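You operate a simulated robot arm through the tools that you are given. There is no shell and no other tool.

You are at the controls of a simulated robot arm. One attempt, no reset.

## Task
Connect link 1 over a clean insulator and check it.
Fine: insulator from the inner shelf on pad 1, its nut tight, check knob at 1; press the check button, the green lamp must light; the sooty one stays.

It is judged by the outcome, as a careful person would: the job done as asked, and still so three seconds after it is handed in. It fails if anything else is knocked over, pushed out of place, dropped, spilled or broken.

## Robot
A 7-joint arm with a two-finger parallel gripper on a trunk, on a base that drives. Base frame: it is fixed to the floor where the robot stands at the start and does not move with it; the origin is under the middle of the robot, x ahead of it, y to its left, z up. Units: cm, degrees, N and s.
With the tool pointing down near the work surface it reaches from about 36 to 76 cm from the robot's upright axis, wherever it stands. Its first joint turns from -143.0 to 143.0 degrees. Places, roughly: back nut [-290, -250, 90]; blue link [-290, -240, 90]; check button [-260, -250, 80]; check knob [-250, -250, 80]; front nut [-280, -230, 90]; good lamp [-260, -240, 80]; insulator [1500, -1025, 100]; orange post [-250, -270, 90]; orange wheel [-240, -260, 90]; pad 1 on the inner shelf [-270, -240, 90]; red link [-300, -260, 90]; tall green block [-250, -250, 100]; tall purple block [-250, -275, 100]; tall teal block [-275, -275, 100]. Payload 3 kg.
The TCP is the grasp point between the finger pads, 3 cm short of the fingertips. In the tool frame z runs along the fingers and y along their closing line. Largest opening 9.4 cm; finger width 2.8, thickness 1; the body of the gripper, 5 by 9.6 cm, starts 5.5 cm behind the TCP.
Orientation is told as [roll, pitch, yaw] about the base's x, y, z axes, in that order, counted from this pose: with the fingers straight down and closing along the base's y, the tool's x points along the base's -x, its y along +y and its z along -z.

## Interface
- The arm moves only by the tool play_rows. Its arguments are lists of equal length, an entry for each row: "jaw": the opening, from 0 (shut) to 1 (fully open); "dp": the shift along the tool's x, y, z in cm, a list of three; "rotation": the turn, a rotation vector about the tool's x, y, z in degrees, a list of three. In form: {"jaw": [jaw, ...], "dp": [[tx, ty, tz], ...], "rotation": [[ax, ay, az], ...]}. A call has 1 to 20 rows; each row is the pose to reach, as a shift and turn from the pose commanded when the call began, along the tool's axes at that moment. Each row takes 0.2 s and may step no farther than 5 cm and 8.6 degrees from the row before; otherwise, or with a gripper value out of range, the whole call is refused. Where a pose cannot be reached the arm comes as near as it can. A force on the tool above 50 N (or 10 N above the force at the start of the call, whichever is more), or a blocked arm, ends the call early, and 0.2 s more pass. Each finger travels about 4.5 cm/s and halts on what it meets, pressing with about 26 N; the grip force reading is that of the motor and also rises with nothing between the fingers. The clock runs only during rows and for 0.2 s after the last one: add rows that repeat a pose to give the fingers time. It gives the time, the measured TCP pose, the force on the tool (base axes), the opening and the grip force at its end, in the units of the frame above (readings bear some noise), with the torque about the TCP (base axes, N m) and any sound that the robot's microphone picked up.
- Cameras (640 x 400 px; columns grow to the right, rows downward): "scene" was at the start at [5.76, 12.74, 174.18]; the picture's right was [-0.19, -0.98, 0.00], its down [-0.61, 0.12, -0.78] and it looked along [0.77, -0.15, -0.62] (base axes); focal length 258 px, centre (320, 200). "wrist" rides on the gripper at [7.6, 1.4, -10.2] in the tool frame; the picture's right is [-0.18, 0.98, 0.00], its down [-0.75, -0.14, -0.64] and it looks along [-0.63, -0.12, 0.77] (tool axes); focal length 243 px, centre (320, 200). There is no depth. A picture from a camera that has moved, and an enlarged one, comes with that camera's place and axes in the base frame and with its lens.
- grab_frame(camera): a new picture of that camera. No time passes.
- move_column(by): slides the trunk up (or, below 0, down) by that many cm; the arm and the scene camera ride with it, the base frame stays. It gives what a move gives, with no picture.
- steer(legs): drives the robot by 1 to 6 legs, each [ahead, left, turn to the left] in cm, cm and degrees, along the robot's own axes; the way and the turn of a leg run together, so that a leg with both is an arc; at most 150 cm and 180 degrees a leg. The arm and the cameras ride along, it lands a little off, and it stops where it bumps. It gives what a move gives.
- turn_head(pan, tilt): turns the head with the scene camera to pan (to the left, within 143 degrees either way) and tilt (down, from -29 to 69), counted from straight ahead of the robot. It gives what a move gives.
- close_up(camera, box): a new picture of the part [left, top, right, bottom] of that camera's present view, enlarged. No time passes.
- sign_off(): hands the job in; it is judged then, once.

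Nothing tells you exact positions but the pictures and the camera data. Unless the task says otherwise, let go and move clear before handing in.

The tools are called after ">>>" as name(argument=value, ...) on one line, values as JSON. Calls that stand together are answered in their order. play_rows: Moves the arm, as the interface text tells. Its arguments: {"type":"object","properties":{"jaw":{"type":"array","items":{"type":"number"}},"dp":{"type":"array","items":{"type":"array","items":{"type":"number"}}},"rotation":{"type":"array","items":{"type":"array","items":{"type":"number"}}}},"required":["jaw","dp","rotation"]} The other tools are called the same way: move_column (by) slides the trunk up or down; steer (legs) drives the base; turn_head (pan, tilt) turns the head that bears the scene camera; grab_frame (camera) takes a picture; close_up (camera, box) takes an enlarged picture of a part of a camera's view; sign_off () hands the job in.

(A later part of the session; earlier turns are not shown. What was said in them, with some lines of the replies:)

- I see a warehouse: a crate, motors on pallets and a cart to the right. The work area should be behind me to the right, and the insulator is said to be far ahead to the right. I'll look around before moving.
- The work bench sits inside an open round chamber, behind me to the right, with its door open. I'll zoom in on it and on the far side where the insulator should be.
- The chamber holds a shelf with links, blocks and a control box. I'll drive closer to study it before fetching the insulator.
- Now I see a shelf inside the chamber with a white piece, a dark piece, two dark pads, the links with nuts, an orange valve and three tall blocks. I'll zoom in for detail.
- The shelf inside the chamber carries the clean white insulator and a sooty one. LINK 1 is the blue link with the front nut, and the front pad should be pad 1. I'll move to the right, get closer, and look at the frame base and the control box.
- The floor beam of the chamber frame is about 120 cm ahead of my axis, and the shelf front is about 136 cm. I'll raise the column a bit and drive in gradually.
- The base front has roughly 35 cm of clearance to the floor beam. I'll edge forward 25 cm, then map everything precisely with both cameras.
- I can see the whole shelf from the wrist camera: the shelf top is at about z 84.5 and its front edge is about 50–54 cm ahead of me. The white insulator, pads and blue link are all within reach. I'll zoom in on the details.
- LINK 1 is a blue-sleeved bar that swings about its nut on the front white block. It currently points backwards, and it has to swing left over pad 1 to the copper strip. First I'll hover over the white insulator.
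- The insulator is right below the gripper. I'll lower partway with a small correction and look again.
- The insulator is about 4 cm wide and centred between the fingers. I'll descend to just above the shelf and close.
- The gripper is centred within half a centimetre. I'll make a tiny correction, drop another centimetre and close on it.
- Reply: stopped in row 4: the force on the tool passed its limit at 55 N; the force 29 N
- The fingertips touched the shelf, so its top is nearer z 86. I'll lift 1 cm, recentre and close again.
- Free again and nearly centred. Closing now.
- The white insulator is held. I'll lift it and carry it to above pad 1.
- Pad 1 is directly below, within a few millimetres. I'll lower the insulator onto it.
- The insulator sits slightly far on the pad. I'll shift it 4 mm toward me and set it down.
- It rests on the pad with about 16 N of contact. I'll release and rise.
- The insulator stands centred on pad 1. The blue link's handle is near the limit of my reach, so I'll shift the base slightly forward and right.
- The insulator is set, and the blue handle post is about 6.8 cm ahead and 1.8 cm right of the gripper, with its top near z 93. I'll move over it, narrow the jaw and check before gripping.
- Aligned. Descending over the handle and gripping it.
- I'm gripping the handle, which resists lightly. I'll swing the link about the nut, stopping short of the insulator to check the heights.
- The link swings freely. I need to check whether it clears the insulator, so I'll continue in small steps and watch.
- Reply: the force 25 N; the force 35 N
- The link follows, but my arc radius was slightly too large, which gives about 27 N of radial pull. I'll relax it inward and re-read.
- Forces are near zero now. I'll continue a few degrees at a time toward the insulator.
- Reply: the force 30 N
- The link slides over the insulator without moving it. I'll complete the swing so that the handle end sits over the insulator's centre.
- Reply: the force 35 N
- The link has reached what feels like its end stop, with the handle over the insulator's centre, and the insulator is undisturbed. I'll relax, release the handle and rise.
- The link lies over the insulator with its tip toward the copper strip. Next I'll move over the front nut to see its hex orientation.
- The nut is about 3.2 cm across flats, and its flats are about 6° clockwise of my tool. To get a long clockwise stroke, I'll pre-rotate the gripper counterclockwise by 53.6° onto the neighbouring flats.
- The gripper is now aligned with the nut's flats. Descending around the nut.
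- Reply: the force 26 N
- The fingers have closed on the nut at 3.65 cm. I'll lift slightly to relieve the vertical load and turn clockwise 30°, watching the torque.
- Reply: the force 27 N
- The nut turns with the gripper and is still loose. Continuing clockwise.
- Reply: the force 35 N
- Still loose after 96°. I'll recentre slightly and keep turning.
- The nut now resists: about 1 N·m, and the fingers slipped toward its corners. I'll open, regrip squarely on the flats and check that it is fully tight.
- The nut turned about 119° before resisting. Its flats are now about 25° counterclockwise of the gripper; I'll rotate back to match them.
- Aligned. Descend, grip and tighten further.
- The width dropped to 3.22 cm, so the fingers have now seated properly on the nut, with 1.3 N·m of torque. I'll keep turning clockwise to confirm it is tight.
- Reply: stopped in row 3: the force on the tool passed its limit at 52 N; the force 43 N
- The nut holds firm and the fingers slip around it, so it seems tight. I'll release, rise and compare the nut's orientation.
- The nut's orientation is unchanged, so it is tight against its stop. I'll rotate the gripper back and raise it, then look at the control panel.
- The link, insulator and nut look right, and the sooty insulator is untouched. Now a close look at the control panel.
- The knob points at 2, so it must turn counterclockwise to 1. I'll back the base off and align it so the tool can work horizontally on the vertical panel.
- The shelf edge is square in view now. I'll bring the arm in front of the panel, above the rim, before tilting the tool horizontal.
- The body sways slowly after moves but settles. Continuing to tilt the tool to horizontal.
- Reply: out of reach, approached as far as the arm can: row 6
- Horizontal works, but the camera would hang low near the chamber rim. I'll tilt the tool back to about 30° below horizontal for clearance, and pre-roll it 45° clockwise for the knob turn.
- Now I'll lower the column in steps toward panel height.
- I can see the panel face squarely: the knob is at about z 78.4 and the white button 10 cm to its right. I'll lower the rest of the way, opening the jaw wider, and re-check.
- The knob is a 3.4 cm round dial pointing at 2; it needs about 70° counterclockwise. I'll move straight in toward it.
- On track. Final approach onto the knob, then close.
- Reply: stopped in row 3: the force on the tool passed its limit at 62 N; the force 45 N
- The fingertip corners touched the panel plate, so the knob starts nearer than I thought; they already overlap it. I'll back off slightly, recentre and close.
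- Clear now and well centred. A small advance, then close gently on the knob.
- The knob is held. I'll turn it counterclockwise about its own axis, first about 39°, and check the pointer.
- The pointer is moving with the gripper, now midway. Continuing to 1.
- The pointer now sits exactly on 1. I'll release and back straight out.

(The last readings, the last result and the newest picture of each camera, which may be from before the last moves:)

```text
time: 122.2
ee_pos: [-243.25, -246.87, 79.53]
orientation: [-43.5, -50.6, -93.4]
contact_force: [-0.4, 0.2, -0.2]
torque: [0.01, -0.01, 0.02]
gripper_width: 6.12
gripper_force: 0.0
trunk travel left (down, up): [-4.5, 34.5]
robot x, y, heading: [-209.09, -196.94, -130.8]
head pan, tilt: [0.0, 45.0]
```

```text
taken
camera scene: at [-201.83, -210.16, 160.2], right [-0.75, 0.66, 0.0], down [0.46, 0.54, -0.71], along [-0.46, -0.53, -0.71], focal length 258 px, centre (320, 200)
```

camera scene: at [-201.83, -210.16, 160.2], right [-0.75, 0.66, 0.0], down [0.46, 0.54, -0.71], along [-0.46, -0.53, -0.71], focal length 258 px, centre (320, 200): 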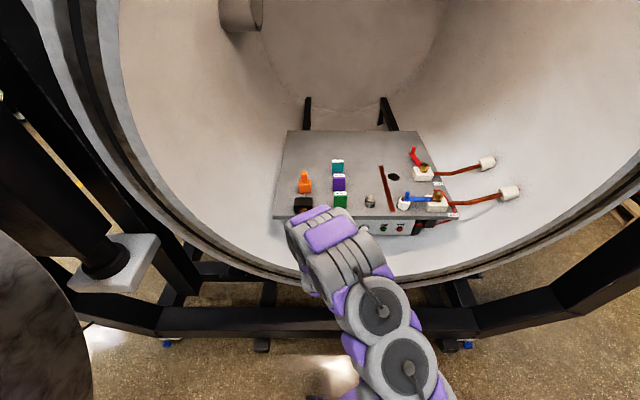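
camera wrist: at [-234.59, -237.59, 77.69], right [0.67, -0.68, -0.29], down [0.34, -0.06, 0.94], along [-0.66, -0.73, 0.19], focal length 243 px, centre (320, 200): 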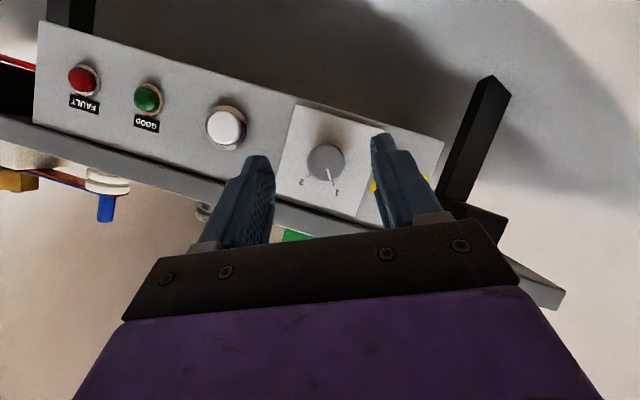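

The knob is at 1. Now I'll close the fingers and move across in front of the white button.

>>> play_rows(jaw=[0.4, 0.2, 0.0, 0.0, 0.0, 0.0, 0.0], dp=[[1.4, -2.6, 0.8], [2.8, -5.2, 1.6], [4.62, -8.66, 2.66], [3.6, -8.66, 4.4], [2.62, -8.66, 6.12], [2.62, -8.66, 6.12], [2.62, -8.66, 6.12]], rotation=[[0, 0, 0], [0, 0, 0], [0, 0, 0], [0, 0, 0], [0, 0, 0], [0, 0, 0], [0, 0, 0]])

>>> grab_frame(camera="wrist")

>>> grab_frame(camera="scene")

```text
time: 123.8
ee_pos: [-253.61, -243.42, 78.57]
orientation: [-43.5, -50.6, -93.3]
contact_force: [-0.9, -0.7, 0.7]
torque: [0.02, 0.01, 0.05]
gripper_width: 0.0
gripper_force: 25.7
trunk travel left (down, up): [-4.5, 34.5]
robot x, y, heading: [-209.11, -197.02, -131.1]
head pan, tilt: [0.0, 45.0]
```

```text
taken
camera wrist: at [-244.87, -234.15, 76.75], right [0.67, -0.68, -0.29], down [0.34, -0.06, 0.94], along [-0.66, -0.73, 0.19], focal length 243 px, centre (320, 200)
```

wrist: 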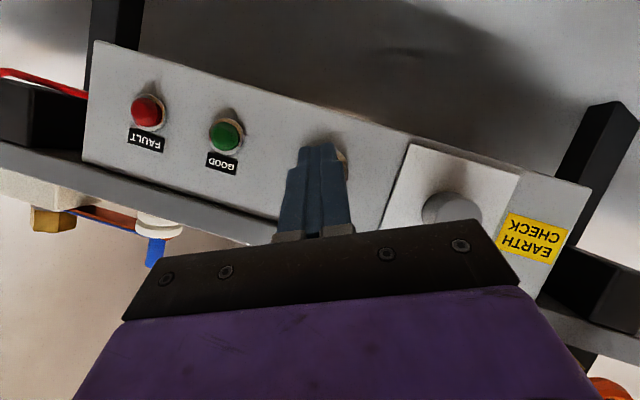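

```text
taken
camera scene: at [-201.94, -210.13, 160.21], right [-0.75, 0.66, 0.0], down [0.46, 0.54, -0.71], along [-0.46, -0.53, -0.71], focal length 258 px, centre (320, 200)
```

scene: 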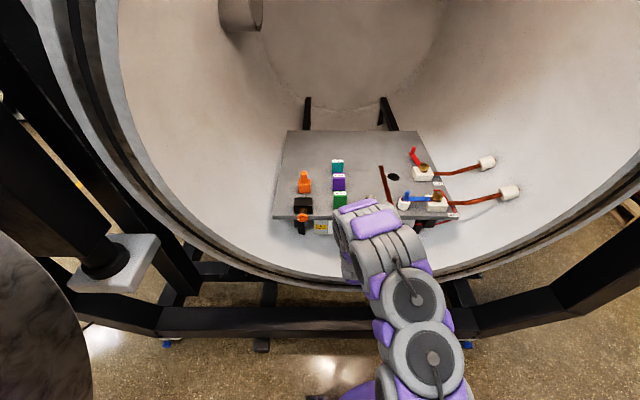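

The closed fingertips are in front of the button. Pressing forward gently.

>>> play_rows(jaw=[0, 0, 0, 0, 0], dp=[[-0.5, 0, 0.87], [-1.0, 0, 1.73], [-1.25, 0, 2.17], [-1.4, 0, 2.42], [-1.5, 0, 2.6]], rotation=[[0, 0, 0], [0, 0, 0], [0, 0, 0], [0, 0, 0], [0, 0, 0]])

>>> grab_frame(camera="wrist")

```text
time: 125.0
ee_pos: [-255.32, -245.57, 78.53]
orientation: [-43.4, -50.7, -93.4]
contact_force: [12.4, 11.3, 5.0]
torque: [-0.07, 0.11, 0.02]
gripper_width: 0.0
gripper_force: 25.5
trunk travel left (down, up): [-4.5, 34.5]
robot x, y, heading: [-208.58, -197.12, -131.1]
head pan, tilt: [0.0, 45.0]
heard: click
```

```text
taken
camera wrist: at [-246.64, -236.29, 76.71], right [0.67, -0.68, -0.29], down [0.34, -0.06, 0.94], along [-0.66, -0.73, 0.19], focal length 243 px, centre (320, 200)
```

wrist: 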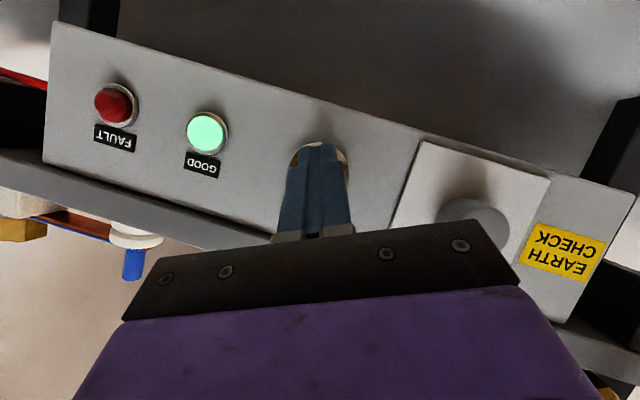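

A click was heard and the GOOD lamp lit green. I'll back straight away from the panel and check that everything stays as it should.

>>> play_rows(jaw=[0, 0, 0, 0, 0], dp=[[0.75, 0, -1.3], [2.0, 0, -3.46], [3.5, 0, -6.06], [5, 0, -8.66], [5, 0, -8.66]], rotation=[[0, 0, 0], [0, 0, 0], [0, 0, 0], [0, 0, 0], [0, 0, 0]])

>>> grab_frame(camera="wrist")

>>> grab_frame(camera="scene")

>>> close_up(camera="scene", box=[350, 140, 470, 240])

```text
time: 126.2
ee_pos: [-249.06, -237.94, 78.58]
orientation: [-43.5, -50.7, -93.4]
contact_force: [0.0, -0.4, -0.3]
torque: [0.02, 0.02, -0.02]
gripper_width: 0.0
gripper_force: 25.7
trunk travel left (down, up): [-4.5, 34.5]
robot x, y, heading: [-208.46, -197.01, -130.9]
head pan, tilt: [0.0, 45.0]
```

```text
taken
camera wrist: at [-240.37, -228.68, 76.75], right [0.67, -0.68, -0.29], down [0.34, -0.06, 0.94], along [-0.66, -0.73, 0.19], focal length 243 px, centre (320, 200)
```

wrist: 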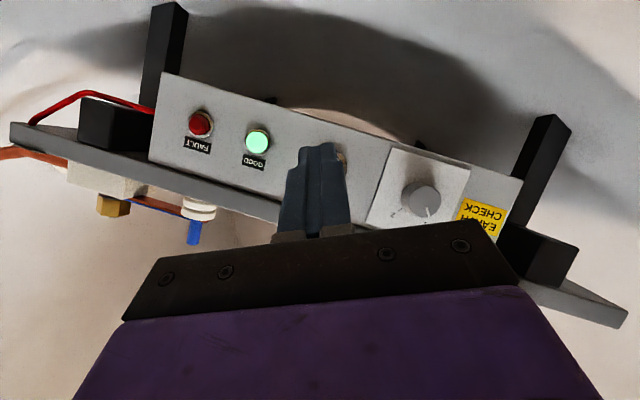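

```text
taken
camera scene: at [-201.93, -210.09, 160.21], right [-0.75, 0.66, 0.0], down [0.46, 0.54, -0.71], along [-0.46, -0.53, -0.71], focal length 258 px, centre (320, 200)
```

scene: 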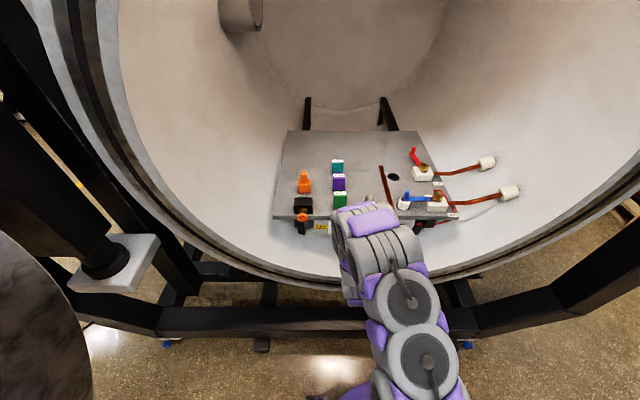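

```text
4.00 times, centred on (410, 190) of scene
camera zoom: at [-201.93, -210.09, 160.21], right [-0.75, 0.66, 0.0], down [0.46, 0.54, -0.71], along [-0.46, -0.53, -0.71], focal length 1033 px, centre (-40, 240)
```

zoom: 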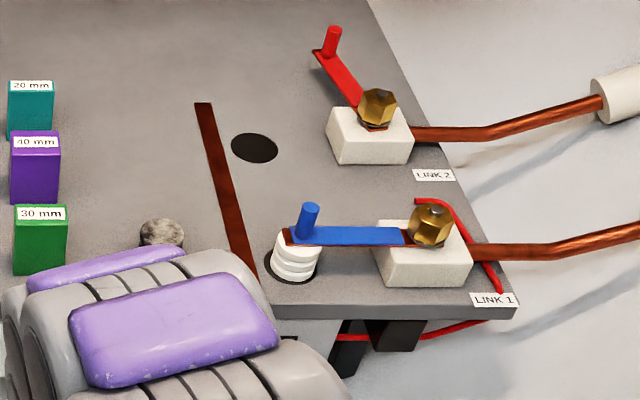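

The green lamp stays lit with the knob at 1, the link lies over the white insulator, the nut is tight, and the sooty insulator hasn't moved. I'll raise the arm, back the base away and take a last look before handing in.

>>> move_column(by=15)

>>> steer(legs=[[-25, 0, 0]])

>>> close_up(camera="scene", box=[240, 100, 480, 260])

>>> grab_frame(camera="wrist")

```text
time: 127.9
ee_pos: [-249.18, -238.05, 93.56]
orientation: [-43.6, -50.7, -93.4]
contact_force: [-1.3, -0.9, -0.1]
torque: [-0.02, 0.02, 0.02]
gripper_width: 0.0
gripper_force: 26.4
trunk travel left (down, up): [-19.5, 19.5]
robot x, y, heading: [-208.9, -196.59, -130.9]
head pan, tilt: [0.0, 45.0]
```

```text
time: 129.7
ee_pos: [-232.95, -219.62, 93.67]
orientation: [-43.5, -50.7, -93.2]
contact_force: [0.0, 0.4, 0.1]
torque: [0.03, -0.04, 0.02]
gripper_width: 0.0
gripper_force: 26.5
trunk travel left (down, up): [-19.5, 19.5]
robot x, y, heading: [-192.73, -177.93, -130.7]
head pan, tilt: [0.0, 45.0]
```

```text
2.50 times, centred on (360, 180) of scene
camera zoom: at [-185.75, -191.44, 175.22], right [-0.76, 0.65, 0.0], down [0.46, 0.54, -0.71], along [-0.46, -0.53, -0.71], focal length 645 px, centre (220, 250)
```

zoom: 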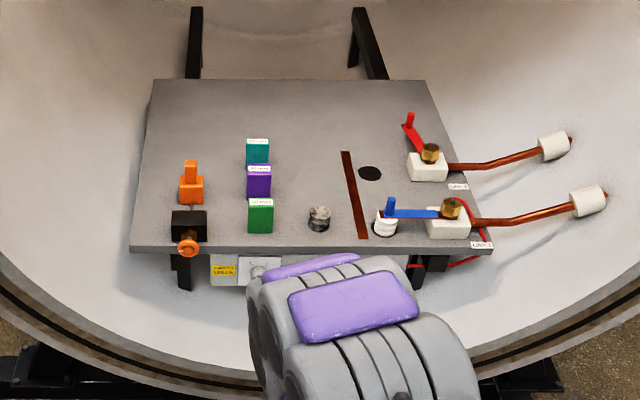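

```text
taken
camera wrist: at [-224.14, -210.2, 91.78], right [0.68, -0.68, -0.29], down [0.34, -0.06, 0.94], along [-0.65, -0.73, 0.19], focal length 243 px, centre (320, 200)
```

wrist: 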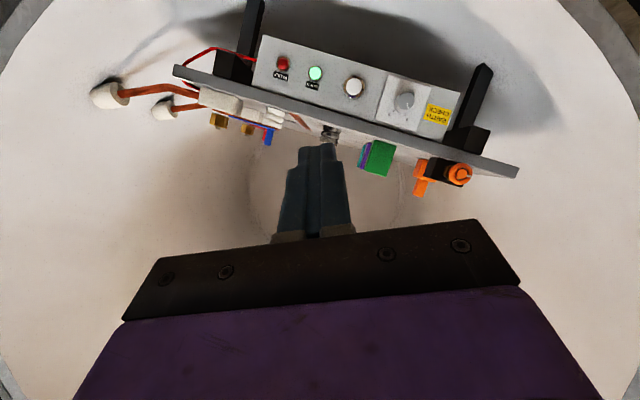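

The green GOOD lamp is still lit. Link 1 lies over the clean insulator on pad 1 with its nut tight, the knob is at 1, nothing else has moved, and the arm is clear. Handing in now.

>>> sign_off()

```text
The job is handed in.
```

Link 1 is connected over the clean white insulator on pad 1, and the check passed. Pressing the button gave a click and the green GOOD lamp lit. It was still lit when I handed the job in.

- **Insulator:** I used the white one from the shelf inside the chamber. I read "inner shelf" as that one, so I did not go to the insulator listed at [1500, -1025, 100].
- **Nut:** it turned about 119° clockwise and then would not move. It held against about 1.3 N·m while the fingers slipped around it. I had no wrench, so that is the most torque I could put on it.
- **Knob:** the pointer sits on the tick for 1.
- **Rest of the shelf:** the sooty insulator is where it was. In the last pictures nothing else had moved, and the arm and base are clear of the chamber.

While reaching for the knob, the fingertips bumped the panel plate once at about 60 N. I saw no damage from it.
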